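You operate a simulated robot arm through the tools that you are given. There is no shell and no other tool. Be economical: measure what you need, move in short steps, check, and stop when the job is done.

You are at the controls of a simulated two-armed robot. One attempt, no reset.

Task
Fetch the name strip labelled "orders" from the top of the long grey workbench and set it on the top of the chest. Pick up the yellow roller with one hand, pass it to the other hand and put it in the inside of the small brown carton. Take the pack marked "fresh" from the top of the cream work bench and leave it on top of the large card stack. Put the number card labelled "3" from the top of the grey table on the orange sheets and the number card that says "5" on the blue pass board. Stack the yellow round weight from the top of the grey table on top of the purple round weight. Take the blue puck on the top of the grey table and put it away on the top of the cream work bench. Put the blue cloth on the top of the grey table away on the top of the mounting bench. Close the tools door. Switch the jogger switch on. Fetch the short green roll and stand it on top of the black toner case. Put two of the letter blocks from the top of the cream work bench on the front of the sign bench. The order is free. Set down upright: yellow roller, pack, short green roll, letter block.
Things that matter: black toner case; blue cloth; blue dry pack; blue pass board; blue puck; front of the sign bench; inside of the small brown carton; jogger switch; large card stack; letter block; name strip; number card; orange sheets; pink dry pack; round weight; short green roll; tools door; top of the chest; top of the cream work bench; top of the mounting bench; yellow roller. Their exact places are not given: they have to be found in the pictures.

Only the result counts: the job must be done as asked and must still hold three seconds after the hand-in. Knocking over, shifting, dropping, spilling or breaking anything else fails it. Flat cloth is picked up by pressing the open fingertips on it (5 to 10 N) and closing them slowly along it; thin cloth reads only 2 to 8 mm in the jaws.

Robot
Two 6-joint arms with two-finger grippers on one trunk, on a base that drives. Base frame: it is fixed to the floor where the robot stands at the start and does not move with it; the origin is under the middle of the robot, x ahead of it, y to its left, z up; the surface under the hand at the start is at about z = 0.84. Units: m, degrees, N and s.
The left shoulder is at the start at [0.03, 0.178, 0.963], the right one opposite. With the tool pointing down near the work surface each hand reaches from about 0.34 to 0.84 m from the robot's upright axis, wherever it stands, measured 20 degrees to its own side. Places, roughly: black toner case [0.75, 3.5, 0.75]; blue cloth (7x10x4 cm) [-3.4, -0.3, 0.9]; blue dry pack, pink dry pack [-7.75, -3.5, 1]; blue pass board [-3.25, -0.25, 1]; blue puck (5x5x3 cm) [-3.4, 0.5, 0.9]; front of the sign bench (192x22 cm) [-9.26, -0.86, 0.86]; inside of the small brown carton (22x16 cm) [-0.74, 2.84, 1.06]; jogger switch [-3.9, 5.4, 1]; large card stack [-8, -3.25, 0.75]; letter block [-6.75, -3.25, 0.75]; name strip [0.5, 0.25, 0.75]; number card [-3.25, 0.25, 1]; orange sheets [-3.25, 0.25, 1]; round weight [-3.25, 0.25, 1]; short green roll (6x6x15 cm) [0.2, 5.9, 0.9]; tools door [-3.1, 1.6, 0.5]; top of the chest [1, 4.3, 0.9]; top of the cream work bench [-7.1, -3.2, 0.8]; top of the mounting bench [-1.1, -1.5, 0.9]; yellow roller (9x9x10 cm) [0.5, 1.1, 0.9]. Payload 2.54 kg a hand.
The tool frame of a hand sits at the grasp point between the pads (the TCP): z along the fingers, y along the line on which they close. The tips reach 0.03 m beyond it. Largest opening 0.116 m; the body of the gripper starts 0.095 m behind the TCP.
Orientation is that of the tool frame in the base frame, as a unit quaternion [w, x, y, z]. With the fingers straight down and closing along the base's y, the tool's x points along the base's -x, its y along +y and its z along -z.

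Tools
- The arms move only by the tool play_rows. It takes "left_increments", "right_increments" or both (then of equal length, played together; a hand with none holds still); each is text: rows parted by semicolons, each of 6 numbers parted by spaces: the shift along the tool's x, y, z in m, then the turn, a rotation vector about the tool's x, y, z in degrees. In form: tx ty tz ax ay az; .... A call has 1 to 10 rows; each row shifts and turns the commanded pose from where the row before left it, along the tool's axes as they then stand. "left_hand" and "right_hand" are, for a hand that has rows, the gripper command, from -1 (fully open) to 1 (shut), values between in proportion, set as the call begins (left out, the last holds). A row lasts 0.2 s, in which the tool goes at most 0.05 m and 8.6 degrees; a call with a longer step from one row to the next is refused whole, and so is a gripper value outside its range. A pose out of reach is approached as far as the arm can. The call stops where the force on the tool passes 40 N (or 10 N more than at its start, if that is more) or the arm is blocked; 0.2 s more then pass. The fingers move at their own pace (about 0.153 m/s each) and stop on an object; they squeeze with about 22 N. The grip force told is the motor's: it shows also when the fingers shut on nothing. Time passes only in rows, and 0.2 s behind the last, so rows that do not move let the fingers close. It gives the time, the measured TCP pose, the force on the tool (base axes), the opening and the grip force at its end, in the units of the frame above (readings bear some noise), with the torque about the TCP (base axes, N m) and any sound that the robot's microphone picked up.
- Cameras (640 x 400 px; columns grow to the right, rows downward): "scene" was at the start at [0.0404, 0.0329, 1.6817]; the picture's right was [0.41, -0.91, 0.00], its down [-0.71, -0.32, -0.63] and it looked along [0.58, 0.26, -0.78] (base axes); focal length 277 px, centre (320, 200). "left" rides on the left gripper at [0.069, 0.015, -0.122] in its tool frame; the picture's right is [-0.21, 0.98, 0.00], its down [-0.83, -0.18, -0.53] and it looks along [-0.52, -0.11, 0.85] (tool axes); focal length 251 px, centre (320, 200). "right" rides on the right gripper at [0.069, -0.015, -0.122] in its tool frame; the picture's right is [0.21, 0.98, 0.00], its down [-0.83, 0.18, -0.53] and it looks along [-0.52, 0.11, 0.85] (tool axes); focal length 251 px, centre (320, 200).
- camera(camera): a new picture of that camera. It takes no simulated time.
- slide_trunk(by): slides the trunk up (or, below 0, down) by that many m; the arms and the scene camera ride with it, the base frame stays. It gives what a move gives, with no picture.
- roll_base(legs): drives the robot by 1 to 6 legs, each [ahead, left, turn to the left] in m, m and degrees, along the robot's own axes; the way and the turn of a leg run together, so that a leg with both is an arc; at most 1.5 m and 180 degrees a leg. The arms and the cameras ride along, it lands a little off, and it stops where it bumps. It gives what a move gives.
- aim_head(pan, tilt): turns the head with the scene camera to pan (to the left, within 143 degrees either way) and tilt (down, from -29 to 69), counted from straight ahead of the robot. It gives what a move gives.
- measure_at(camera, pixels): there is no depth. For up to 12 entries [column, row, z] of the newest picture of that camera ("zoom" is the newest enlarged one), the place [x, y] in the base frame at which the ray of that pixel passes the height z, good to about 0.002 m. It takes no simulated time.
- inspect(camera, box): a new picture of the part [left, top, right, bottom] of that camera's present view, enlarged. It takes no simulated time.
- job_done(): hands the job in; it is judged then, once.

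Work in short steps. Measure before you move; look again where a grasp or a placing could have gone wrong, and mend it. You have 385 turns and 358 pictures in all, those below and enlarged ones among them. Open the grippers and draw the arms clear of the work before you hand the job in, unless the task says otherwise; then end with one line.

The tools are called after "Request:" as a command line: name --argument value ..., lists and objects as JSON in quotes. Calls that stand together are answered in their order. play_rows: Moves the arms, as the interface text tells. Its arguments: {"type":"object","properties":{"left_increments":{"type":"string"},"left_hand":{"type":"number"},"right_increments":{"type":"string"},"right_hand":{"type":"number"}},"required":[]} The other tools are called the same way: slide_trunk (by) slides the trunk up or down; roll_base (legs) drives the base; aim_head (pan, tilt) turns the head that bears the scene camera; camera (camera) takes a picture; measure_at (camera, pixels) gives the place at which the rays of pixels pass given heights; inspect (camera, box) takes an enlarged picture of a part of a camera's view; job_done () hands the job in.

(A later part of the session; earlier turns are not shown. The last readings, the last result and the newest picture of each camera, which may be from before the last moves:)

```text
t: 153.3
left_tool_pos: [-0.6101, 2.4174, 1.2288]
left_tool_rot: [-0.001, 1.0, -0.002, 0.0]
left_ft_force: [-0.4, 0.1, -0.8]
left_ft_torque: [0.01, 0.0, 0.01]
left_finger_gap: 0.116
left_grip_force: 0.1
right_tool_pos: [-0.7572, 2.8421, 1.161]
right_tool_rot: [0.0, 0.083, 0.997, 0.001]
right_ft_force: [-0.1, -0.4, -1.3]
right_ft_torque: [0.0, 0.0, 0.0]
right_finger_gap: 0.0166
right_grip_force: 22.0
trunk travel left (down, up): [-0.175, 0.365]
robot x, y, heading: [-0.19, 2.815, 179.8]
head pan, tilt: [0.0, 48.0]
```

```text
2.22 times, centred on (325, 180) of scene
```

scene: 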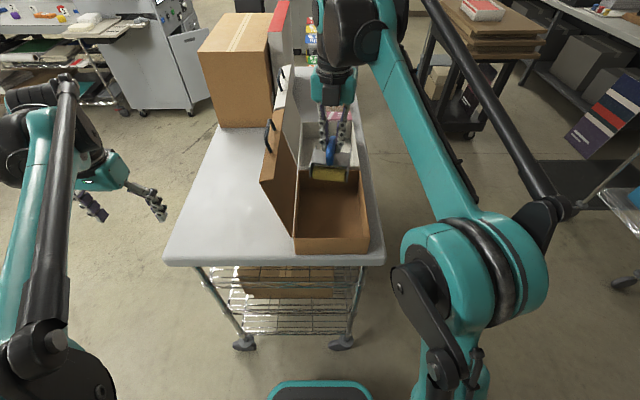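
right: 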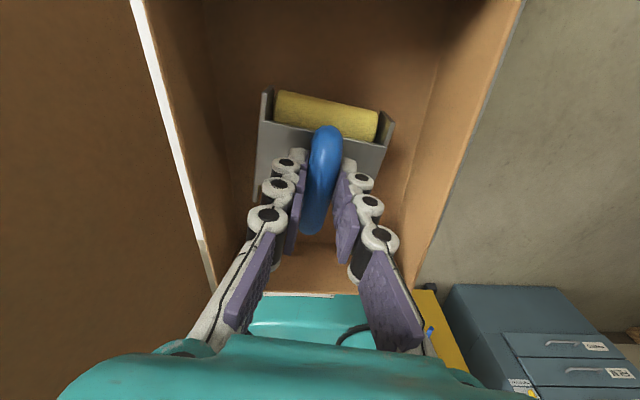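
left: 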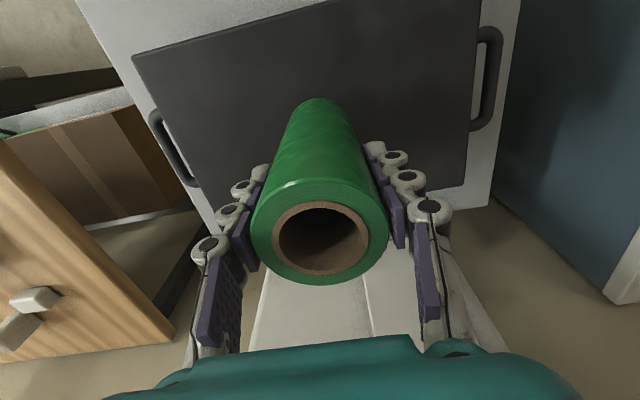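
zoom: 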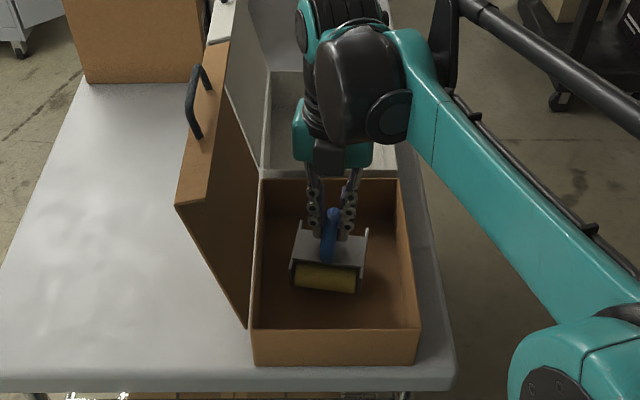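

Inside the carton; lower in small steps until contact.

Request:
play_rows --right_increments "0 0 0.005 0 0 0;0 0 0.004 0 0 0;0 0 0 0 0 0"

Request:
play_rows --right_increments "0 0 0.004 0 0 0;0 0 0.003 0 0 0;0 0 0 0 0 0"

Request:
play_rows --right_increments "0 0 0.003 0 0 0;0 0 0.003 0 0 0;0 0 0 0 0 0"

```text
t: 154.1
left_tool_pos: [-0.6102, 2.4153, 1.2294]
left_tool_rot: [0.001, 1.0, -0.003, 0.0]
left_ft_force: [-0.1, 0.0, -0.2]
left_ft_torque: [-0.02, 0.01, -0.02]
left_finger_gap: 0.1158
left_grip_force: 0.1
right_tool_pos: [-0.7571, 2.8421, 1.1526]
right_tool_rot: [0.0, 0.083, 0.997, 0.0]
right_ft_force: [0.2, -1.1, -1.7]
right_ft_torque: [0.03, 0.0, -0.01]
right_finger_gap: 0.0164
right_grip_force: 22.1
trunk travel left (down, up): [-0.175, 0.365]
robot x, y, heading: [-0.1911, 2.8169, 179.8]
head pan, tilt: [0.0, 48.0]
```

```text
t: 154.9
left_tool_pos: [-0.6098, 2.4164, 1.2289]
left_tool_rot: [0.0, 1.0, -0.003, -0.001]
left_ft_force: [-0.9, -0.8, 0.8]
left_ft_torque: [-0.01, 0.01, 0.02]
left_finger_gap: 0.1163
left_grip_force: 0.2
right_tool_pos: [-0.7572, 2.8419, 1.1458]
right_tool_rot: [0.0, 0.083, 0.997, 0.001]
right_ft_force: [-0.8, -0.2, 0.1]
right_ft_torque: [0.03, 0.0, 0.01]
right_finger_gap: 0.0163
right_grip_force: 21.7
trunk travel left (down, up): [-0.175, 0.365]
robot x, y, heading: [-0.192, 2.8136, 179.7]
head pan, tilt: [0.0, 48.0]
```

```text
t: 155.7
left_tool_pos: [-0.6079, 2.4156, 1.2296]
left_tool_rot: [0.0, 1.0, -0.002, -0.001]
left_ft_force: [-0.5, -0.7, -0.3]
left_ft_torque: [0.0, -0.04, 0.04]
left_finger_gap: 0.116
left_grip_force: 0.1
right_tool_pos: [-0.7568, 2.8419, 1.1394]
right_tool_rot: [0.0, 0.084, 0.996, 0.001]
right_ft_force: [-0.3, -2.5, 13.3]
right_ft_torque: [-0.04, -0.02, 0.05]
right_finger_gap: 0.0171
right_grip_force: 21.9
trunk travel left (down, up): [-0.175, 0.365]
robot x, y, heading: [-0.1913, 2.8088, 179.8]
head pan, tilt: [0.0, 48.0]
```

Contact (13 N). Release with a small opening and rise.

Request:
play_rows --right_increments "0 0 -0.001 0 0 0;0 0 0 0 0 0;0 0 0 0 0 0" --right_hand 0.14

Request:
play_rows --right_increments "0 0 -0.02 0 0 0;0 0 -0.04 0 0 0;0 0 -0.045 0 0 0;0 0 -0.045 0 0 0;0 0 -0.045 0 0 0;0 0 0 0 0 0"

Request:
camera --camera "right"

Request:
inspect --camera "scene" --box '[250, 90, 400, 270]'

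```text
t: 156.5
left_tool_pos: [-0.6102, 2.4152, 1.2303]
left_tool_rot: [0.001, 1.0, -0.003, 0.0]
left_ft_force: [-0.2, 0.1, -0.7]
left_ft_torque: [0.01, 0.01, -0.02]
left_finger_gap: 0.116
left_grip_force: 0.2
right_tool_pos: [-0.7581, 2.8422, 1.1387]
right_tool_rot: [0.001, 0.083, 0.997, 0.0]
right_ft_force: [-0.1, -0.5, 0.2]
right_ft_torque: [-0.01, -0.04, -0.01]
right_finger_gap: 0.0498
right_grip_force: 0.1
trunk travel left (down, up): [-0.175, 0.365]
robot x, y, heading: [-0.1909, 2.8134, 179.7]
head pan, tilt: [0.0, 48.0]
```

```text
t: 157.9
left_tool_pos: [-0.609, 2.4161, 1.2295]
left_tool_rot: [0.0, 1.0, -0.003, -0.001]
left_ft_force: [-0.4, -0.1, 0.4]
left_ft_torque: [-0.02, -0.01, 0.0]
left_finger_gap: 0.1158
left_grip_force: 0.0
right_tool_pos: [-0.7587, 2.8406, 1.3336]
right_tool_rot: [0.0, 0.084, 0.996, 0.002]
right_ft_force: [0.3, 1.6, 0.2]
right_ft_torque: [-0.02, 0.04, 0.02]
right_finger_gap: 0.0498
right_grip_force: 0.0
trunk travel left (down, up): [-0.175, 0.365]
robot x, y, heading: [-0.1893, 2.8147, 179.7]
head pan, tilt: [0.0, 48.0]
```

```text
272 pictures are left
```

right: 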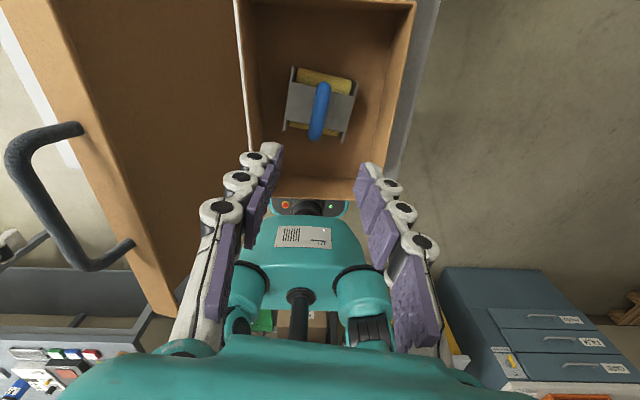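

```text
2.22 times, centred on (325, 180) of scene
```

zoom: 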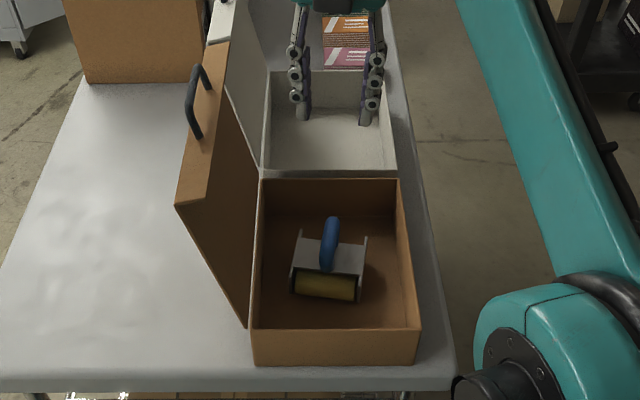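

Roller is upright in the carton. Withdraw: back off the base, turn the right wrist back to neutral, and survey the room for the way to the jogger switch.

Request:
roll_base --legs '[[-0.25, 0, 0], [0, -1.0, 0]]'

Request:
play_rows --right_increments "0 0 0 0 0 8.5;0 0 0 0 0 8.5;0 0 0 0 0 8.5;0 0 0 0 0 8.5;0 0 0 0 0 8.5;0 0 0 0 0 8.5;0 0 0 0 0 8.5;0 0 0 0 0 8.5;0 0 0 0 0 8.5;0 0 0 0 0 8.5"

Request:
play_rows --right_increments "0 0 0 0 0 8.5;0 0 0 0 0 8.5;0 0 0 0 0 8.5;0 0 0 0 0 8.5;0 0 0 0 0 8.5;0 0 0 0 0 8.5;0 0 0 0 0 8.5;0 0 0 0 0 8.5;0 0 0 0 0 8.5;0 0 0 0 0 8.5"

Request:
aim_head --pan 0 --tilt 22

Request:
camera --camera "scene"

```text
t: 164.5
left_tool_pos: [-0.3565, 3.4112, 1.2293]
left_tool_rot: [0.0, 1.0, -0.002, 0.0]
left_ft_force: [-0.2, 0.1, 0.4]
left_ft_torque: [-0.03, -0.01, 0.02]
left_finger_gap: 0.1159
left_grip_force: 0.0
right_tool_pos: [-0.5039, 3.837, 1.3366]
right_tool_rot: [0.0, 0.085, 0.996, 0.001]
right_ft_force: [-0.5, 0.3, -0.3]
right_ft_torque: [-0.05, -0.01, -0.02]
right_finger_gap: 0.0499
right_grip_force: 0.1
trunk travel left (down, up): [-0.175, 0.365]
robot x, y, heading: [0.0648, 3.8048, 179.5]
head pan, tilt: [0.0, 48.0]
```

```text
t: 166.7
left_tool_pos: [-0.3557, 3.4111, 1.2304]
left_tool_rot: [0.0, 1.0, -0.003, 0.0]
left_ft_force: [0.7, 1.0, -0.1]
left_ft_torque: [0.0, 0.02, -0.02]
left_finger_gap: 0.1158
left_grip_force: 0.1
right_tool_pos: [-0.5041, 3.8355, 1.3346]
right_tool_rot: [-0.001, 0.736, 0.677, 0.0]
right_ft_force: [-0.5, -0.2, 0.1]
right_ft_torque: [-0.01, 0.01, 0.02]
right_finger_gap: 0.05
right_grip_force: 0.0
trunk travel left (down, up): [-0.175, 0.365]
robot x, y, heading: [0.0604, 3.8102, 179.5]
head pan, tilt: [0.0, 48.0]
```

```text
t: 168.9
left_tool_pos: [-0.3553, 3.411, 1.2295]
left_tool_rot: [-0.001, 1.0, -0.003, 0.0]
left_ft_force: [0.3, -0.1, -0.1]
left_ft_torque: [0.0, 0.0, -0.01]
left_finger_gap: 0.116
left_grip_force: 0.1
right_tool_pos: [-0.5034, 3.836, 1.3348]
right_tool_rot: [-0.002, 1.0, 0.002, 0.0]
right_ft_force: [0.0, -0.5, 0.8]
right_ft_torque: [0.03, -0.04, -0.01]
right_finger_gap: 0.0501
right_grip_force: 0.1
trunk travel left (down, up): [-0.175, 0.365]
robot x, y, heading: [0.0583, 3.8085, 179.6]
head pan, tilt: [0.0, 48.0]
```

```text
t: 169.8
left_tool_pos: [-0.3568, 3.4099, 1.2302]
left_tool_rot: [0.0, 1.0, -0.002, 0.0]
left_ft_force: [0.2, 0.1, -0.6]
left_ft_torque: [-0.03, 0.0, -0.01]
left_finger_gap: 0.116
left_grip_force: 0.1
right_tool_pos: [-0.5039, 3.8371, 1.3343]
right_tool_rot: [0.0, 1.0, 0.003, 0.001]
right_ft_force: [0.9, -0.8, 0.5]
right_ft_torque: [0.01, 0.03, 0.0]
right_finger_gap: 0.0501
right_grip_force: 0.1
trunk travel left (down, up): [-0.175, 0.365]
robot x, y, heading: [0.0612, 3.8056, 179.7]
head pan, tilt: [0.0, 22.0]
```

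```text
270 pictures are left
```

scene: 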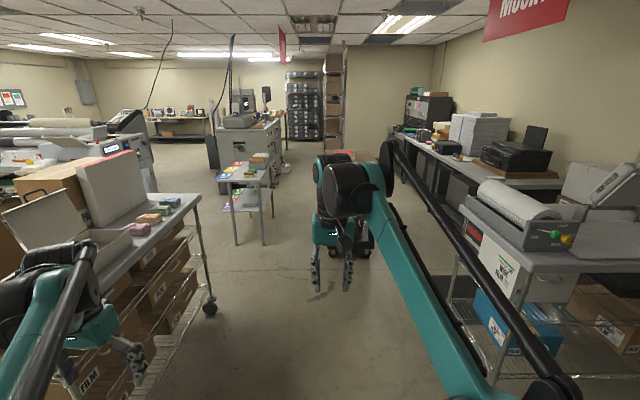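

Request:
measure_at --camera "scene" --pixels '[[210, 312, 0], [238, 245, 0], [263, 245, 0], [272, 218, 0], [368, 257, 0], [330, 240, 0], [440, 300, 0], [462, 205, 0.9], [400, 140, 0.9], [392, 190, 0], [290, 143, 0]]'

Request:
aim_head --pan -20 --tilt 18

Request:
camera --camera "scene"

Request:
inspect --camera "scene" --box '[150, 60, 400, 220]'

```text
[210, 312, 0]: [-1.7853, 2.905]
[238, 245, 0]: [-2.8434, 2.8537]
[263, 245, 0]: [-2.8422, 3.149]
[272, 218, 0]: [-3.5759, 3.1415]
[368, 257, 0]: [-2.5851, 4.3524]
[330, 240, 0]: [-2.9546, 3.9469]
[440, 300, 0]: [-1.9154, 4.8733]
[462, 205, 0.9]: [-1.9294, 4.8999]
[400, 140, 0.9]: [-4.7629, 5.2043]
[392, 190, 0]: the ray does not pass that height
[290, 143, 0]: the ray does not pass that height
```

```text
t: 170.6
left_tool_pos: [-0.356, 3.4124, 1.2292]
left_tool_rot: [0.0, 1.0, -0.003, 0.0]
left_ft_force: [0.5, 0.3, 0.8]
left_ft_torque: [0.02, -0.01, 0.03]
left_finger_gap: 0.1161
left_grip_force: 0.0
right_tool_pos: [-0.5053, 3.8358, 1.3343]
right_tool_rot: [-0.001, 1.0, 0.004, 0.001]
right_ft_force: [0.3, -0.8, -0.5]
right_ft_torque: [0.01, 0.01, 0.0]
right_finger_gap: 0.0498
right_grip_force: 0.1
trunk travel left (down, up): [-0.175, 0.365]
robot x, y, heading: [0.061, 3.8064, 179.6]
head pan, tilt: [-20.0, 18.0]
```

```text
269 pictures are left
```

scene: 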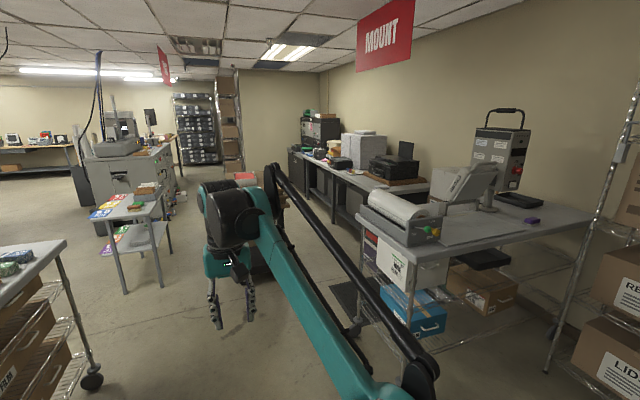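

```text
2.50 times, centred on (275, 140) of scene
```

zoom: 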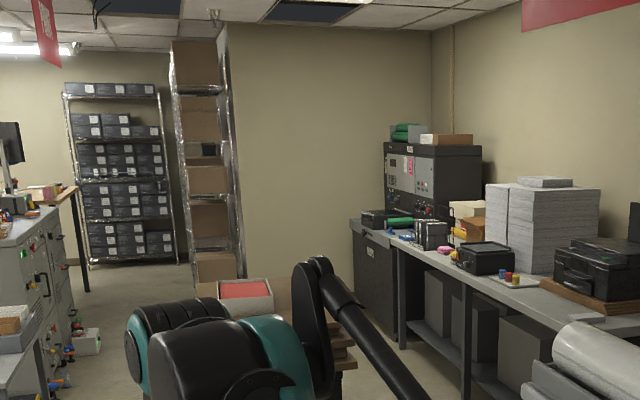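

I drive a bit along the aisle (y≈3.55) and look at the black trolley and gaps.

Request:
roll_base --legs '[[0.9, 0.05, 0]]'

Request:
play_rows --right_increments "0 -0.045 0 0 0 0;0 -0.045 0 0 0 0;0 -0.045 0 0 0 0;0 -0.045 0 0 0 0;0 -0.045 0 0 0 0;0 -0.045 0 0 0 0"

Request:
aim_head --pan -12 --tilt 30

Request:
camera --camera "scene"

```text
t: 175.3
left_tool_pos: [-1.2506, 3.3628, 1.2289]
left_tool_rot: [-0.001, 1.0, -0.002, 0.001]
left_ft_force: [0.0, 0.1, 0.3]
left_ft_torque: [-0.01, -0.01, 0.02]
left_finger_gap: 0.116
left_grip_force: 0.1
right_tool_pos: [-1.4005, 3.7882, 1.3341]
right_tool_rot: [-0.001, 1.0, 0.004, 0.001]
right_ft_force: [0.2, 0.8, 0.2]
right_ft_torque: [0.02, -0.07, 0.01]
right_finger_gap: 0.0498
right_grip_force: 0.1
trunk travel left (down, up): [-0.175, 0.365]
robot x, y, heading: [-0.8336, 3.7614, 179.6]
head pan, tilt: [-20.0, 18.0]
```

```text
t: 176.7
left_tool_pos: [-1.2494, 3.3648, 1.2295]
left_tool_rot: [0.001, 1.0, -0.003, -0.001]
left_ft_force: [0.3, 0.7, 0.0]
left_ft_torque: [-0.04, -0.03, 0.0]
left_finger_gap: 0.116
left_grip_force: 0.0
right_tool_pos: [-1.4013, 4.0599, 1.3355]
right_tool_rot: [0.0, 1.0, 0.004, 0.001]
right_ft_force: [0.2, 1.3, -0.3]
right_ft_torque: [-0.07, 0.0, 0.0]
right_finger_gap: 0.05
right_grip_force: 0.1
trunk travel left (down, up): [-0.175, 0.365]
robot x, y, heading: [-0.8314, 3.7661, 179.8]
head pan, tilt: [-20.0, 18.0]
```

```text
t: 177.4
left_tool_pos: [-1.2507, 3.3639, 1.2297]
left_tool_rot: [0.0, 1.0, -0.001, 0.0]
left_ft_force: [0.4, 0.5, -0.2]
left_ft_torque: [0.01, 0.0, 0.0]
left_finger_gap: 0.1161
left_grip_force: 0.0
right_tool_pos: [-1.4002, 4.0576, 1.3372]
right_tool_rot: [0.0, 1.0, 0.005, 0.001]
right_ft_force: [0.2, -0.5, 0.3]
right_ft_torque: [0.0, 0.01, 0.0]
right_finger_gap: 0.0498
right_grip_force: 0.1
trunk travel left (down, up): [-0.175, 0.365]
robot x, y, heading: [-0.8363, 3.7604, 179.8]
head pan, tilt: [-12.0, 30.0]
```

```text
267 pictures are left
```

scene: 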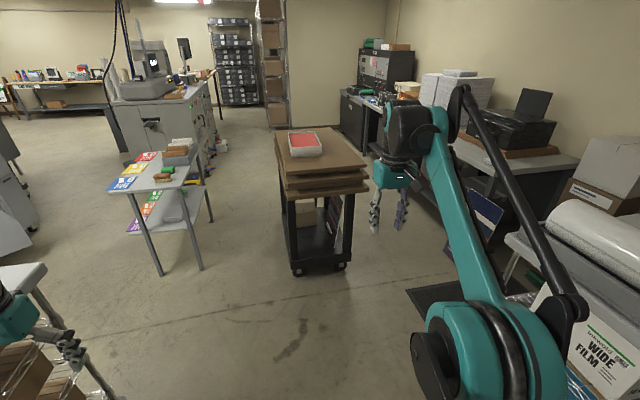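

Request:
measure_at --camera "scene" --pixels '[[297, 276, 0], [343, 266, 0], [281, 232, 0], [162, 273, 0], [201, 268, 0], [211, 220, 0], [350, 145, 0], [368, 155, 0], [485, 255, 0], [460, 150, 0.9], [577, 165, 0.9], [75, 330, 0]]'

Request:
inspect --camera "scene" --box '[320, 30, 480, 180]'

```text
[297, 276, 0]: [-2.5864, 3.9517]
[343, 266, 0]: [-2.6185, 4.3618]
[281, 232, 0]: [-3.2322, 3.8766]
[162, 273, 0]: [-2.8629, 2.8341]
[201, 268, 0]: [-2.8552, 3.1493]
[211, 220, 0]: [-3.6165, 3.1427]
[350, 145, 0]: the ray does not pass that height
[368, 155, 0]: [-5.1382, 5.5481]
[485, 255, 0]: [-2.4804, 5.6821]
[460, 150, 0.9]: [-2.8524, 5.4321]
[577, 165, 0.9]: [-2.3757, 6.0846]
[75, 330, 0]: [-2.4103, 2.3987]
```

```text
2.67 times, centred on (400, 105) of scene
```

zoom: 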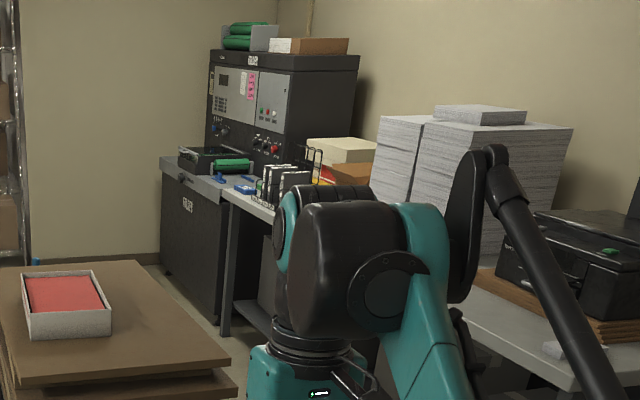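

Trolley at x −2.58..−3.23, y 3.9..4.4; bench front y≈5.4; white table corner (−1.93,4.9). I tuck both hands and take the diagonal gap between trolley and white table.

Request:
play_rows --right_increments "0.035 0.02 0 0 0 0;0.035 0.02 0 0 0 0;0.035 0.02 0 0 0 0;0.035 0.02 0 0 0 0;0.025 0.02 0 0 0 0" --left_increments "0 -0.038 0 0 0 0;0 -0.038 0 0 0 0;0 -0.038 0 0 0 0;0 -0.038 0 0 0 0;0 -0.038 0 0 0 0" --right_hand -1

Request:
roll_base --legs '[[0.95, -0.33, 0], [0, 0, -52]]'

Request:
aim_head --pan 0 --tilt 35

Request:
camera --camera "scene"

```text
t: 178.7
left_tool_pos: [-1.2484, 3.5538, 1.2292]
left_tool_rot: [0.001, 1.0, -0.001, -0.001]
left_ft_force: [-0.2, -0.2, -0.1]
left_ft_torque: [0.01, 0.06, 0.02]
left_finger_gap: 0.1162
left_grip_force: 0.0
right_tool_pos: [-1.2334, 3.9584, 1.3356]
right_tool_rot: [0.0, 1.0, 0.005, -0.001]
right_ft_force: [1.3, -0.6, -0.6]
right_ft_torque: [-0.05, 0.08, -0.01]
right_finger_gap: 0.1157
right_grip_force: 0.0
trunk travel left (down, up): [-0.175, 0.365]
robot x, y, heading: [-0.8321, 3.7623, 179.8]
head pan, tilt: [-12.0, 30.0]
```

```text
t: 186.2
left_tool_pos: [-2.196, 4.2917, 1.2283]
left_tool_rot: [0.0, 0.898, -0.44, 0.0]
left_ft_force: [0.0, 0.1, 0.4]
left_ft_torque: [-0.02, 0.01, 0.03]
left_finger_gap: 0.116
left_grip_force: 0.1
right_tool_pos: [-1.8673, 4.5304, 1.3368]
right_tool_rot: [0.0, 0.901, -0.435, 0.001]
right_ft_force: [0.0, 0.3, 1.5]
right_ft_torque: [0.01, 0.0, 0.01]
right_finger_gap: 0.1158
right_grip_force: 0.1
trunk travel left (down, up): [-0.175, 0.365]
robot x, y, heading: [-1.7722, 4.088, 127.8]
head pan, tilt: [-12.0, 30.0]
```

```text
t: 186.9
left_tool_pos: [-2.1963, 4.2927, 1.2283]
left_tool_rot: [0.0, 0.899, -0.439, 0.0]
left_ft_force: [0.0, 0.8, 0.0]
left_ft_torque: [0.04, 0.01, -0.01]
left_finger_gap: 0.1157
left_grip_force: 0.1
right_tool_pos: [-1.8675, 4.531, 1.3364]
right_tool_rot: [-0.001, 0.901, -0.435, 0.001]
right_ft_force: [0.3, -0.6, -0.6]
right_ft_torque: [0.0, 0.02, 0.02]
right_finger_gap: 0.1162
right_grip_force: 0.1
trunk travel left (down, up): [-0.175, 0.365]
robot x, y, heading: [-1.7743, 4.0922, 127.9]
head pan, tilt: [0.0, 35.0]
```

```text
265 pictures are left
```

scene: 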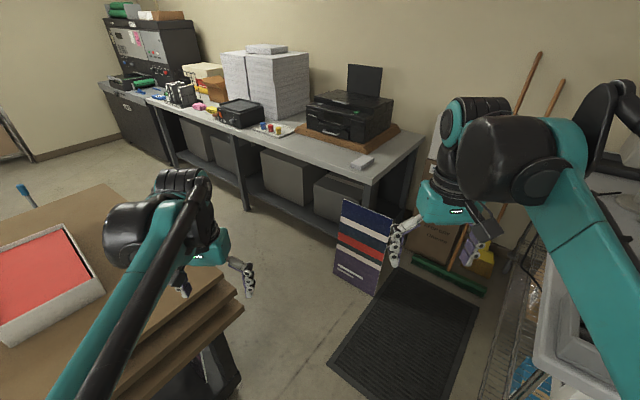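

Request:
measure_at --camera "scene" --pixels '[[332, 365, 0], [385, 275, 0], [478, 305, 0], [335, 272, 0], [375, 293, 0], [370, 200, 0.9], [170, 108, 0.9], [247, 210, 0], [240, 310, 0.75], [183, 170, 0], [200, 390, 0.0], [540, 360, 0.9]]'

Request:
inspect --camera "scene" --box '[90, 0, 310, 180]'

```text
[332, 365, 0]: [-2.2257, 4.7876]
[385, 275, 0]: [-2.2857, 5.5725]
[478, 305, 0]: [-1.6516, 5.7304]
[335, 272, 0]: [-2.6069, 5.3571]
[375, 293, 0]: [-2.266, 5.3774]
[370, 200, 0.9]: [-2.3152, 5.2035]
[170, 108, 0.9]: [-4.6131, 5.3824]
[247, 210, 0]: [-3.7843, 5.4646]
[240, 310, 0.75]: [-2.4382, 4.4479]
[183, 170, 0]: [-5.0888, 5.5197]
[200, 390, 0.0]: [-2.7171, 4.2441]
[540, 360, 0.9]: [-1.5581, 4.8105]
```

```text
2.22 times, centred on (200, 90) of scene
```

zoom: 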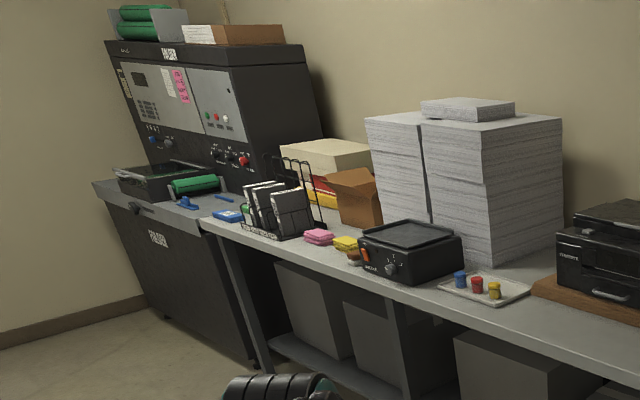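

A mat and leaning board block the north diagonal; the gap south of the trolley (y 3.16–3.87) is free, base is about 0.45 m wide. Turn back and take y≈3.52.

Request:
roll_base --legs '[[0, 0, 52], [0, 0.57, 0]]'

Request:
aim_head --pan 0 --tilt 38

Request:
camera --camera "scene"

```text
t: 192.5
left_tool_pos: [-2.1979, 3.3159, 1.229]
left_tool_rot: [-0.001, 1.0, -0.004, 0.001]
left_ft_force: [0.0, 0.1, -0.9]
left_ft_torque: [0.01, -0.02, -0.01]
left_finger_gap: 0.1161
left_grip_force: 0.2
right_tool_pos: [-2.1808, 3.722, 1.3365]
right_tool_rot: [-0.002, 1.0, 0.002, 0.0]
right_ft_force: [0.0, 0.1, 0.3]
right_ft_torque: [0.02, 0.01, -0.01]
right_finger_gap: 0.1159
right_grip_force: 0.0
trunk travel left (down, up): [-0.175, 0.365]
robot x, y, heading: [-1.7783, 3.5193, 179.7]
head pan, tilt: [0.0, 35.0]
```

```text
t: 193.1
left_tool_pos: [-2.1969, 3.3164, 1.2287]
left_tool_rot: [0.0, 1.0, -0.004, -0.001]
left_ft_force: [1.0, -0.5, 0.1]
left_ft_torque: [0.01, -0.01, 0.0]
left_finger_gap: 0.116
left_grip_force: 0.1
right_tool_pos: [-2.1799, 3.7238, 1.337]
right_tool_rot: [-0.001, 1.0, 0.002, 0.001]
right_ft_force: [-0.8, 0.8, 0.1]
right_ft_torque: [-0.03, 0.02, 0.0]
right_finger_gap: 0.1162
right_grip_force: 0.0
trunk travel left (down, up): [-0.175, 0.365]
robot x, y, heading: [-1.7768, 3.5209, 179.5]
head pan, tilt: [0.0, 38.0]
```

```text
263 pictures are left
```

scene: 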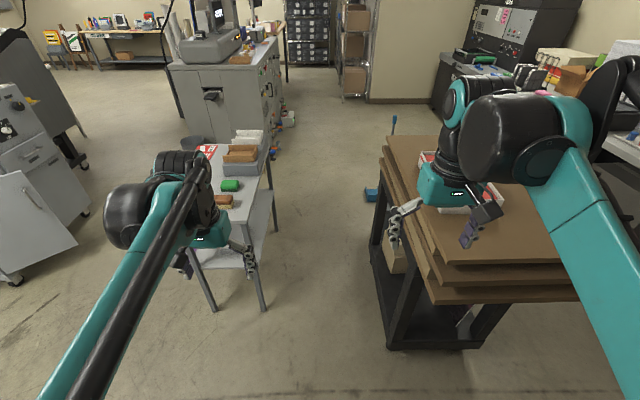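

Request:
measure_at --camera "scene" --pixels '[[264, 310, 0], [275, 232, 0], [388, 348, 0], [371, 270, 0], [378, 150, 0.8], [430, 300, 0.8], [366, 198, 0], [278, 178, 0.75], [285, 145, 0], [10, 283, 0], [75, 255, 0.4]]'

Request:
inspect --camera "scene" --box '[340, 90, 440, 220]'

```text
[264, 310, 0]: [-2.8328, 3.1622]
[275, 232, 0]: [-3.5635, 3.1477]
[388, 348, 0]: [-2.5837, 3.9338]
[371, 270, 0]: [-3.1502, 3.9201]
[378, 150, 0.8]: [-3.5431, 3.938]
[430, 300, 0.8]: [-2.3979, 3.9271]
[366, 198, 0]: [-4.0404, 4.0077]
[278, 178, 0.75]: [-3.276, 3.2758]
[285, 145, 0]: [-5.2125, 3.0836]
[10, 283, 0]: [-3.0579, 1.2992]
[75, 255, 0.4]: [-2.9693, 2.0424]
```

```text
3.08 times, centred on (390, 155) of scene
```

zoom: 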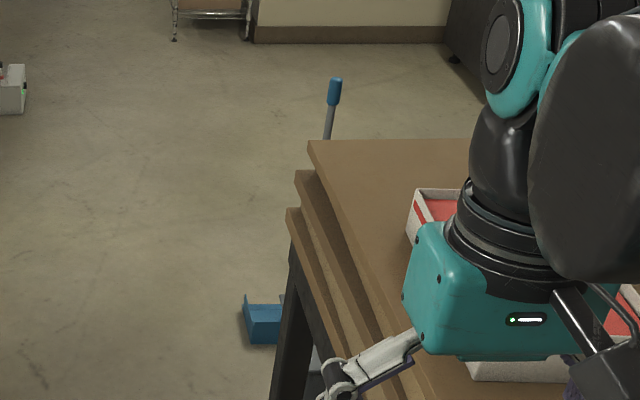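

A dustpan stands near (−4.0,4.0); I go past it at x≈−4.55 and then turn to face the bench.

Request:
roll_base --legs '[[1.4, -0.03, 0], [1.37, 0, 0.5], [0, 0, -90]]'

Request:
aim_head --pan -15 --tilt 38

Request:
camera --camera "scene"

```text
t: 210.3
left_tool_pos: [-4.742, 3.9579, 1.2284]
left_tool_rot: [0.001, 0.712, -0.702, 0.0]
left_ft_force: [-0.2, 0.4, -0.8]
left_ft_torque: [0.01, -0.01, 0.0]
left_finger_gap: 0.1162
left_grip_force: 0.0
right_tool_pos: [-4.3353, 3.9507, 1.3361]
right_tool_rot: [0.0, 0.717, -0.698, 0.001]
right_ft_force: [-0.1, -0.8, -0.5]
right_ft_torque: [-0.02, -0.01, -0.01]
right_finger_gap: 0.1164
right_grip_force: 0.0
trunk travel left (down, up): [-0.175, 0.365]
robot x, y, heading: [-4.5275, 3.545, 90.7]
head pan, tilt: [0.0, 38.0]
```

```text
t: 211.0
left_tool_pos: [-4.7409, 3.9586, 1.2299]
left_tool_rot: [0.0, 0.712, -0.702, 0.0]
left_ft_force: [0.1, 0.3, 1.0]
left_ft_torque: [0.0, -0.01, 0.0]
left_finger_gap: 0.116
left_grip_force: 0.0
right_tool_pos: [-4.3342, 3.9515, 1.3368]
right_tool_rot: [0.0, 0.716, -0.698, 0.001]
right_ft_force: [-0.3, -0.6, -0.3]
right_ft_torque: [0.01, 0.01, -0.03]
right_finger_gap: 0.1156
right_grip_force: 0.1
trunk travel left (down, up): [-0.175, 0.365]
robot x, y, heading: [-4.5253, 3.5419, 90.8]
head pan, tilt: [-15.0, 38.0]
```

```text
261 pictures are left
```

scene: 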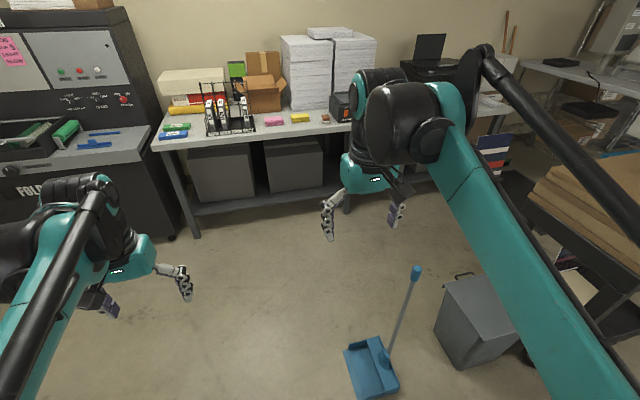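

Request:
measure_at --camera "scene" --pixels '[[346, 350, 0], [380, 338, 0], [357, 398, 0], [415, 268, 0.8], [195, 237, 0], [160, 150, 0.9], [340, 130, 0.9], [345, 213, 0], [440, 330, 0], [515, 335, 0.4]]'

Request:
roll_base --legs '[[0.9, 0, -0.7]]'

Request:
aim_head --pan -35 --tilt 35

Request:
camera --camera "scene"

```text
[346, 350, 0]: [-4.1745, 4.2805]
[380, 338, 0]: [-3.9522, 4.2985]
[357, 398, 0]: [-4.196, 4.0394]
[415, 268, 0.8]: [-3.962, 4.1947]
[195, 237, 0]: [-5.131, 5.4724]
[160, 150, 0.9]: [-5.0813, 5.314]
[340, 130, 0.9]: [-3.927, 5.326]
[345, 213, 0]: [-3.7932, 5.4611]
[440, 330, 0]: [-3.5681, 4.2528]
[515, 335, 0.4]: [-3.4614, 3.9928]
```

```text
t: 215.8
left_tool_pos: [-4.7393, 4.8703, 1.2284]
left_tool_rot: [0.0, -0.707, 0.707, -0.001]
left_ft_force: [0.3, -0.3, 0.4]
left_ft_torque: [-0.03, 0.03, 0.0]
left_finger_gap: 0.1159
left_grip_force: 0.0
right_tool_pos: [-4.3331, 4.8553, 1.3368]
right_tool_rot: [0.0, 0.71, -0.704, 0.001]
right_ft_force: [0.4, 0.6, -0.5]
right_ft_torque: [0.01, 0.01, -0.03]
right_finger_gap: 0.1159
right_grip_force: 0.1
trunk travel left (down, up): [-0.175, 0.365]
robot x, y, heading: [-4.532, 4.454, 89.7]
head pan, tilt: [-15.0, 38.0]
```

```text
t: 216.6
left_tool_pos: [-4.7392, 4.87, 1.2295]
left_tool_rot: [0.0, -0.707, 0.708, 0.0]
left_ft_force: [-0.4, -0.6, -0.5]
left_ft_torque: [-0.02, 0.0, 0.03]
left_finger_gap: 0.1162
left_grip_force: 0.0
right_tool_pos: [-4.333, 4.8558, 1.3375]
right_tool_rot: [-0.001, 0.71, -0.704, 0.001]
right_ft_force: [0.6, 0.6, 0.2]
right_ft_torque: [-0.03, -0.03, -0.01]
right_finger_gap: 0.116
right_grip_force: 0.1
trunk travel left (down, up): [-0.175, 0.365]
robot x, y, heading: [-4.5329, 4.4538, 89.7]
head pan, tilt: [-35.0, 35.0]
```

```text
260 pictures are left
```

scene: 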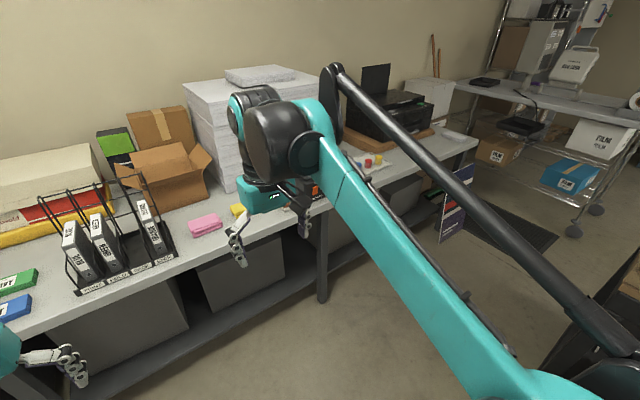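

Move up to y≈4.82, then slide right to x≈−4.0 in front of the jogger.

Request:
roll_base --legs '[[0.36, 0, 0], [0, -0.5, 0]]'

Request:
aim_head --pan -5 --tilt 45

Request:
camera --camera "scene"

Request:
camera --camera "right"

```text
t: 221.5
left_tool_pos: [-4.2413, 5.2293, 1.2287]
left_tool_rot: [0.001, 0.71, -0.705, -0.001]
left_ft_force: [-0.2, -0.6, 0.4]
left_ft_torque: [-0.04, 0.04, 0.02]
left_finger_gap: 0.1162
left_grip_force: 0.0
right_tool_pos: [-3.8337, 5.2171, 1.3364]
right_tool_rot: [0.0, 0.714, -0.7, 0.001]
right_ft_force: [0.8, 0.5, -0.6]
right_ft_torque: [-0.02, 0.02, -0.05]
right_finger_gap: 0.1159
right_grip_force: 0.0
trunk travel left (down, up): [-0.175, 0.365]
robot x, y, heading: [-4.0307, 4.8141, 90.4]
head pan, tilt: [-35.0, 35.0]
```

```text
t: 222.5
left_tool_pos: [-4.2402, 5.2297, 1.229]
left_tool_rot: [0.0, 0.71, -0.705, 0.0]
left_ft_force: [0.1, -0.6, -0.6]
left_ft_torque: [-0.02, 0.0, 0.03]
left_finger_gap: 0.1162
left_grip_force: 0.0
right_tool_pos: [-3.8332, 5.2171, 1.3363]
right_tool_rot: [0.001, 0.714, -0.701, 0.001]
right_ft_force: [0.2, 0.4, -0.4]
right_ft_torque: [0.02, 0.03, 0.02]
right_finger_gap: 0.1158
right_grip_force: 0.0
trunk travel left (down, up): [-0.175, 0.365]
robot x, y, heading: [-4.0292, 4.8124, 90.3]
head pan, tilt: [-5.0, 45.0]
```

```text
259 pictures are left
```

scene: 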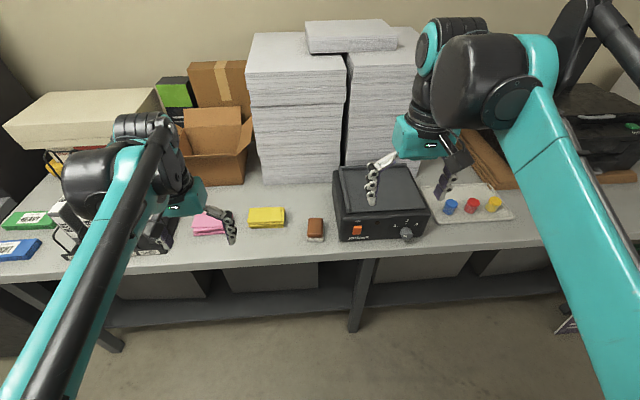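

```text
258 pictures are left
```

right: 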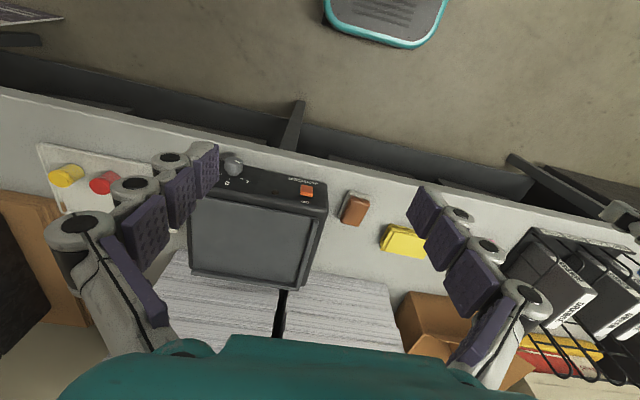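

Zoom on the jogger's front with the orange switch at (357,231).

Request:
inspect --camera "scene" --box '[330, 190, 440, 260]'

Request:
inspect --camera "right" --box '[210, 140, 350, 230]'

Request:
measure_at --camera "right" --pixels '[[306, 190, 0.9], [306, 190, 0.93], [306, 190, 0.96], [326, 182, 0.9], [326, 182, 0.96]]'

Request:
measure_at --camera "scene" --pixels '[[357, 231, 0.9], [357, 231, 0.93], [357, 231, 0.96], [340, 241, 0.86], [340, 241, 0.9], [428, 234, 0.86]]'

```text
5.71 times, centred on (385, 225) of scene
```

zoom: 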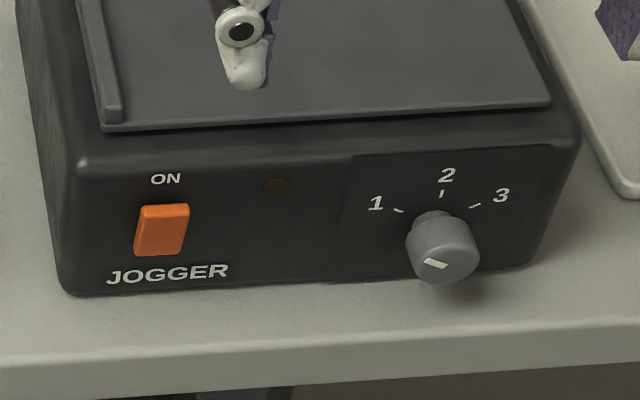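

```text
4.44 times, centred on (280, 185) of right
```

zoom: 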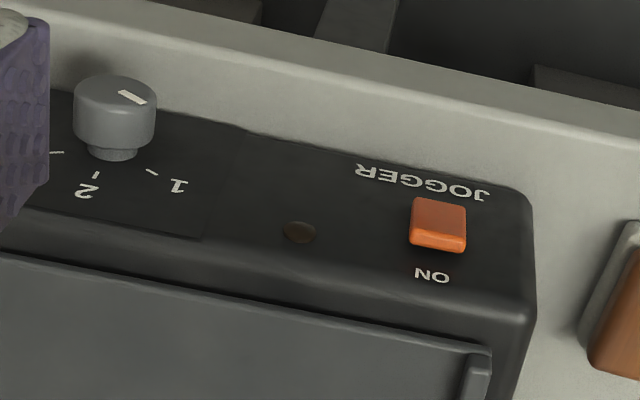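

```text
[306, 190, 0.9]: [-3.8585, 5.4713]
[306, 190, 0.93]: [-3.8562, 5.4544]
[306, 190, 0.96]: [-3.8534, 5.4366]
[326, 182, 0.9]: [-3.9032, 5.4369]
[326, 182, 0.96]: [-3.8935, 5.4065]
```

```text
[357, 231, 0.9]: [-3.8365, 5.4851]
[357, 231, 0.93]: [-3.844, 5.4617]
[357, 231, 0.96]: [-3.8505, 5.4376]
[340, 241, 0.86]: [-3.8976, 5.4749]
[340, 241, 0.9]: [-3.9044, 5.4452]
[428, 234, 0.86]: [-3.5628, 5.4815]
```

Request:
measure_at --camera "right" --pixels '[[327.3, 207.5, 0.96], [327.3, 207.5, 1.0], [327.3, 207.5, 1.04], [327.3, 185, 0.88], [327.3, 185, 0.92], [327.3, 185, 0.96], [309.7, 190.5, 0.96], [306, 197, 0.97]]'

Request:
measure_at --camera "scene" --pixels '[[342.1, 218, 0.96], [342.1, 218, 1.0], [342.1, 218, 1.04], [340.3, 240.8, 0.88], [340.3, 240.8, 0.92], [340.3, 240.8, 0.96]]'

```text
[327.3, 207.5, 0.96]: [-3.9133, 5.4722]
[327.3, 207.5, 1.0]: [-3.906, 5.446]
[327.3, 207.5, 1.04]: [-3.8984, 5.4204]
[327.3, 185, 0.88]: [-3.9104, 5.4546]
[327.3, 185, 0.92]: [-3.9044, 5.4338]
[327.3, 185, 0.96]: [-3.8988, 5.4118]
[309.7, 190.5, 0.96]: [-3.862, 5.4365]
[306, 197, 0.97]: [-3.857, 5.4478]
```

```text
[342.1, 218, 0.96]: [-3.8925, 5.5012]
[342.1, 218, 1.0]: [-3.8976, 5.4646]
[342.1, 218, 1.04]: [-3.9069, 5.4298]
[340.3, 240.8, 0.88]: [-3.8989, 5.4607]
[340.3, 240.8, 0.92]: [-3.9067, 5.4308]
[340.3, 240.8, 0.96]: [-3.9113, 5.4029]
```

Switch centre ≈(−3.852,5.437,0.957); its ON (upper) end at z≈0.972 protrudes, face vertical. Close the right gripper, tilt 55° forward.

Request:
play_rows --right_increments "0 0 0 0 -7.86 0;0 0 0 0 -7.86 0;0 0 0 0 -7.86 0;0 0 0 0 -7.86 0;0 0 0 0 -7.86 0;0 0 0 0 -7.86 0;0 0 0 0 -7.84 0;0 0 0 0 0 0" --right_hand 1

Request:
play_rows --right_increments "0.0266 0.0024 0.0374 0 0 0;0.0266 0.0024 0.0374 0 0 0;0.0266 0.0024 0.0374 0 0 0;0.0266 0.0024 0.0374 0 0 0;0.0266 0.0024 0.0374 0 0 0;0.0266 0.0024 0.0374 0 0 0;0.0266 0.0024 0.0374 0 0 0;0 0 0 0 0 0"

Request:
camera --camera "right"

Request:
inspect --camera "scene" --box '[310, 150, 460, 270]'

```text
t: 224.3
left_tool_pos: [-4.2397, 5.2295, 1.2285]
left_tool_rot: [0.0, 0.71, -0.704, -0.001]
left_ft_force: [0.3, 1.1, 0.1]
left_ft_torque: [-0.01, -0.02, 0.0]
left_finger_gap: 0.1161
left_grip_force: 0.0
right_tool_pos: [-3.8332, 5.2192, 1.3376]
right_tool_rot: [-0.325, 0.633, -0.621, -0.329]
right_ft_force: [-0.3, 0.2, 0.5]
right_ft_torque: [0.0, 0.0, -0.02]
right_finger_gap: 0.0
right_grip_force: 21.6
trunk travel left (down, up): [-0.175, 0.365]
robot x, y, heading: [-4.0277, 4.8148, 90.4]
head pan, tilt: [-5.0, 45.0]
```

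```text
t: 226.1
left_tool_pos: [-4.24, 5.228, 1.2286]
left_tool_rot: [-0.001, 0.71, -0.705, 0.0]
left_ft_force: [-0.5, -0.6, 0.3]
left_ft_torque: [0.03, -0.02, 0.0]
left_finger_gap: 0.1156
left_grip_force: 0.1
right_tool_pos: [-3.851, 5.3237, 1.0339]
right_tool_rot: [-0.324, 0.633, -0.621, -0.329]
right_ft_force: [0.2, 0.2, 0.2]
right_ft_torque: [-0.04, 0.02, 0.0]
right_finger_gap: 0.0001
right_grip_force: 22.0
trunk travel left (down, up): [-0.175, 0.365]
robot x, y, heading: [-4.0264, 4.8146, 90.2]
head pan, tilt: [-5.0, 45.0]
```

```text
255 pictures are left
```

right: 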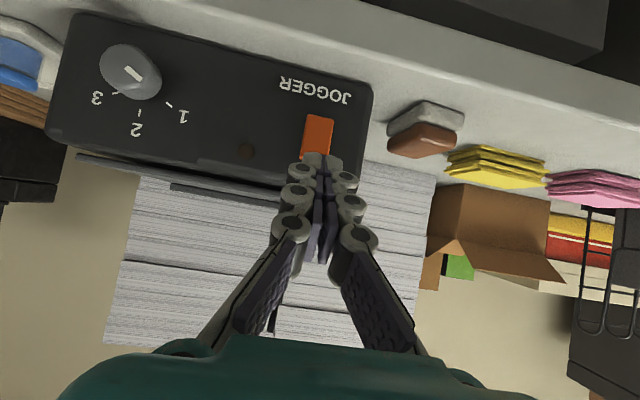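

```text
3.33 times, centred on (385, 210) of scene
```

zoom: 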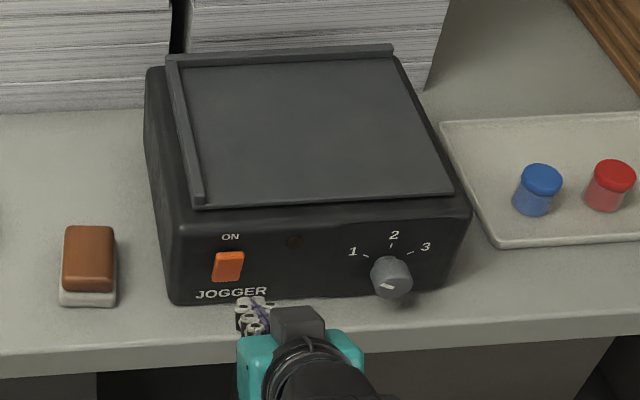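

Request:
measure_at --camera "zoom" --pixels '[[229, 255, 0.96], [229, 255, 0.98], [229, 280, 0.94], [229, 267, 0.96]]'

Request:
measure_at --camera "right" --pixels '[[318, 135, 0.94], [318, 135, 0.96], [318, 135, 0.98], [320, 118, 0.94], [315, 152, 0.98]]'

Request:
inspect --camera "right" --box '[260, 60, 380, 180]'

```text
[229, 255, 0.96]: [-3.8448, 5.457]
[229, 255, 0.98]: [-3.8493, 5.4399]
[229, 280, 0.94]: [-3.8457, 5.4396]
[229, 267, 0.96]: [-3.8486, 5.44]
```

```text
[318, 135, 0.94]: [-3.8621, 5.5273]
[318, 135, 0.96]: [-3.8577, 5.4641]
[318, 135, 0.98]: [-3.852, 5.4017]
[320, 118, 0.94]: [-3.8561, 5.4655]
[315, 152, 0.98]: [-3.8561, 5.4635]
```

```text
3.33 times, centred on (320, 120) of right
```

zoom: 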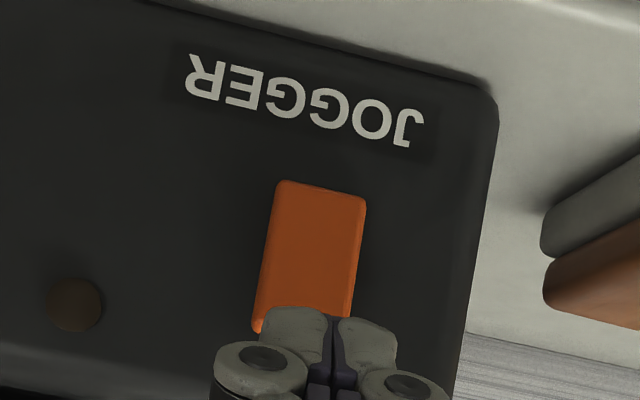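

Rocker upper end z≈0.98 at y≈5.44. Go down to z≈0.99, then forward to just before contact.

Request:
play_rows --right_increments "0.018 0.001 0.0126 0 0 0;0.018 0.001 0.0126 0 0 0;-0.0172 0 0.0246 0 0 0;-0.0172 0 0.0246 0 0 0;0 0 0 0 0 0"

Request:
inspect --camera "right" --box '[260, 80, 380, 200]'

Request:
inspect --camera "scene" --box '[320, 190, 420, 260]'

```text
t: 227.3
left_tool_pos: [-4.2413, 5.229, 1.2295]
left_tool_rot: [0.001, 0.71, -0.704, 0.0]
left_ft_force: [0.1, 0.9, -0.3]
left_ft_torque: [0.04, 0.0, 0.0]
left_finger_gap: 0.116
left_grip_force: 0.1
right_tool_pos: [-3.8546, 5.3886, 1.0042]
right_tool_rot: [-0.325, 0.633, -0.622, -0.328]
right_ft_force: [-0.5, 1.2, -0.2]
right_ft_torque: [0.01, -0.03, -0.01]
right_finger_gap: 0.0003
right_grip_force: 21.7
right hand out of reach, approached as far as the arm can: row 2
trunk travel left (down, up): [-0.175, 0.365]
robot x, y, heading: [-4.0273, 4.8133, 90.2]
head pan, tilt: [-5.0, 45.0]
```

```text
3.33 times, centred on (320, 140) of right
```

zoom: 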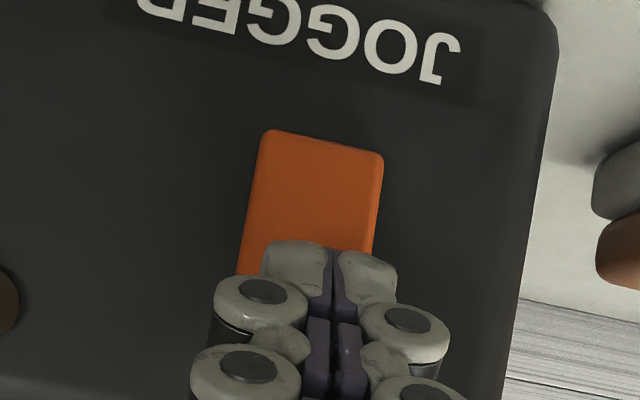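

```text
5.71 times, centred on (370, 225) of scene
```

zoom: 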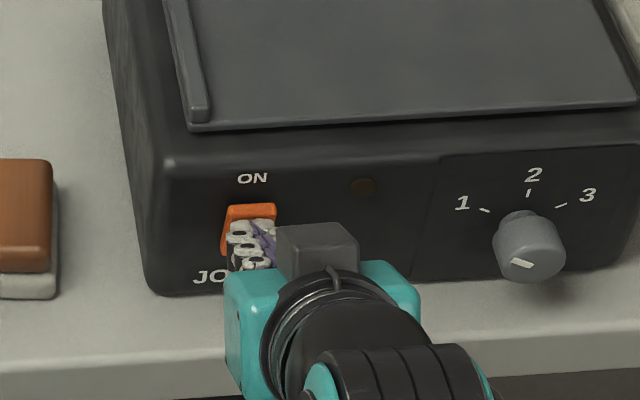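

Nearly there; lower 9 mm, then push forward in small steps watching the force.

Request:
play_rows --right_increments "0.0074 0 0.0052 0 0 0;0 0 0.005 0 0 0;0 0 0.004 0 0 0;0 0 0 0 0 0"

Request:
inspect --camera "scene" --box '[320, 190, 420, 260]'

```text
t: 228.3
left_tool_pos: [-4.2401, 5.2285, 1.2287]
left_tool_rot: [0.0, 0.71, -0.705, -0.001]
left_ft_force: [-0.6, 1.5, -0.6]
left_ft_torque: [-0.04, 0.0, 0.0]
left_finger_gap: 0.1161
left_grip_force: 0.1
right_tool_pos: [-3.8556, 5.396, 0.9891]
right_tool_rot: [-0.323, 0.633, -0.622, -0.328]
right_ft_force: [0.5, -1.4, 0.8]
right_ft_torque: [0.03, 0.03, 0.04]
right_finger_gap: 0.0
right_grip_force: 21.7
trunk travel left (down, up): [-0.175, 0.365]
robot x, y, heading: [-4.0291, 4.815, 90.2]
head pan, tilt: [-5.0, 45.0]
```

```text
5.71 times, centred on (370, 225) of scene
```

zoom: 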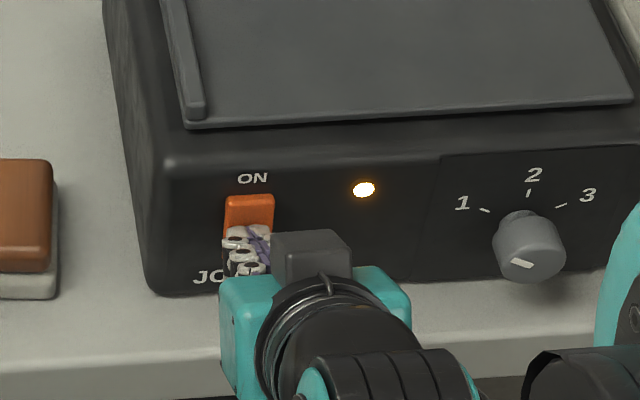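

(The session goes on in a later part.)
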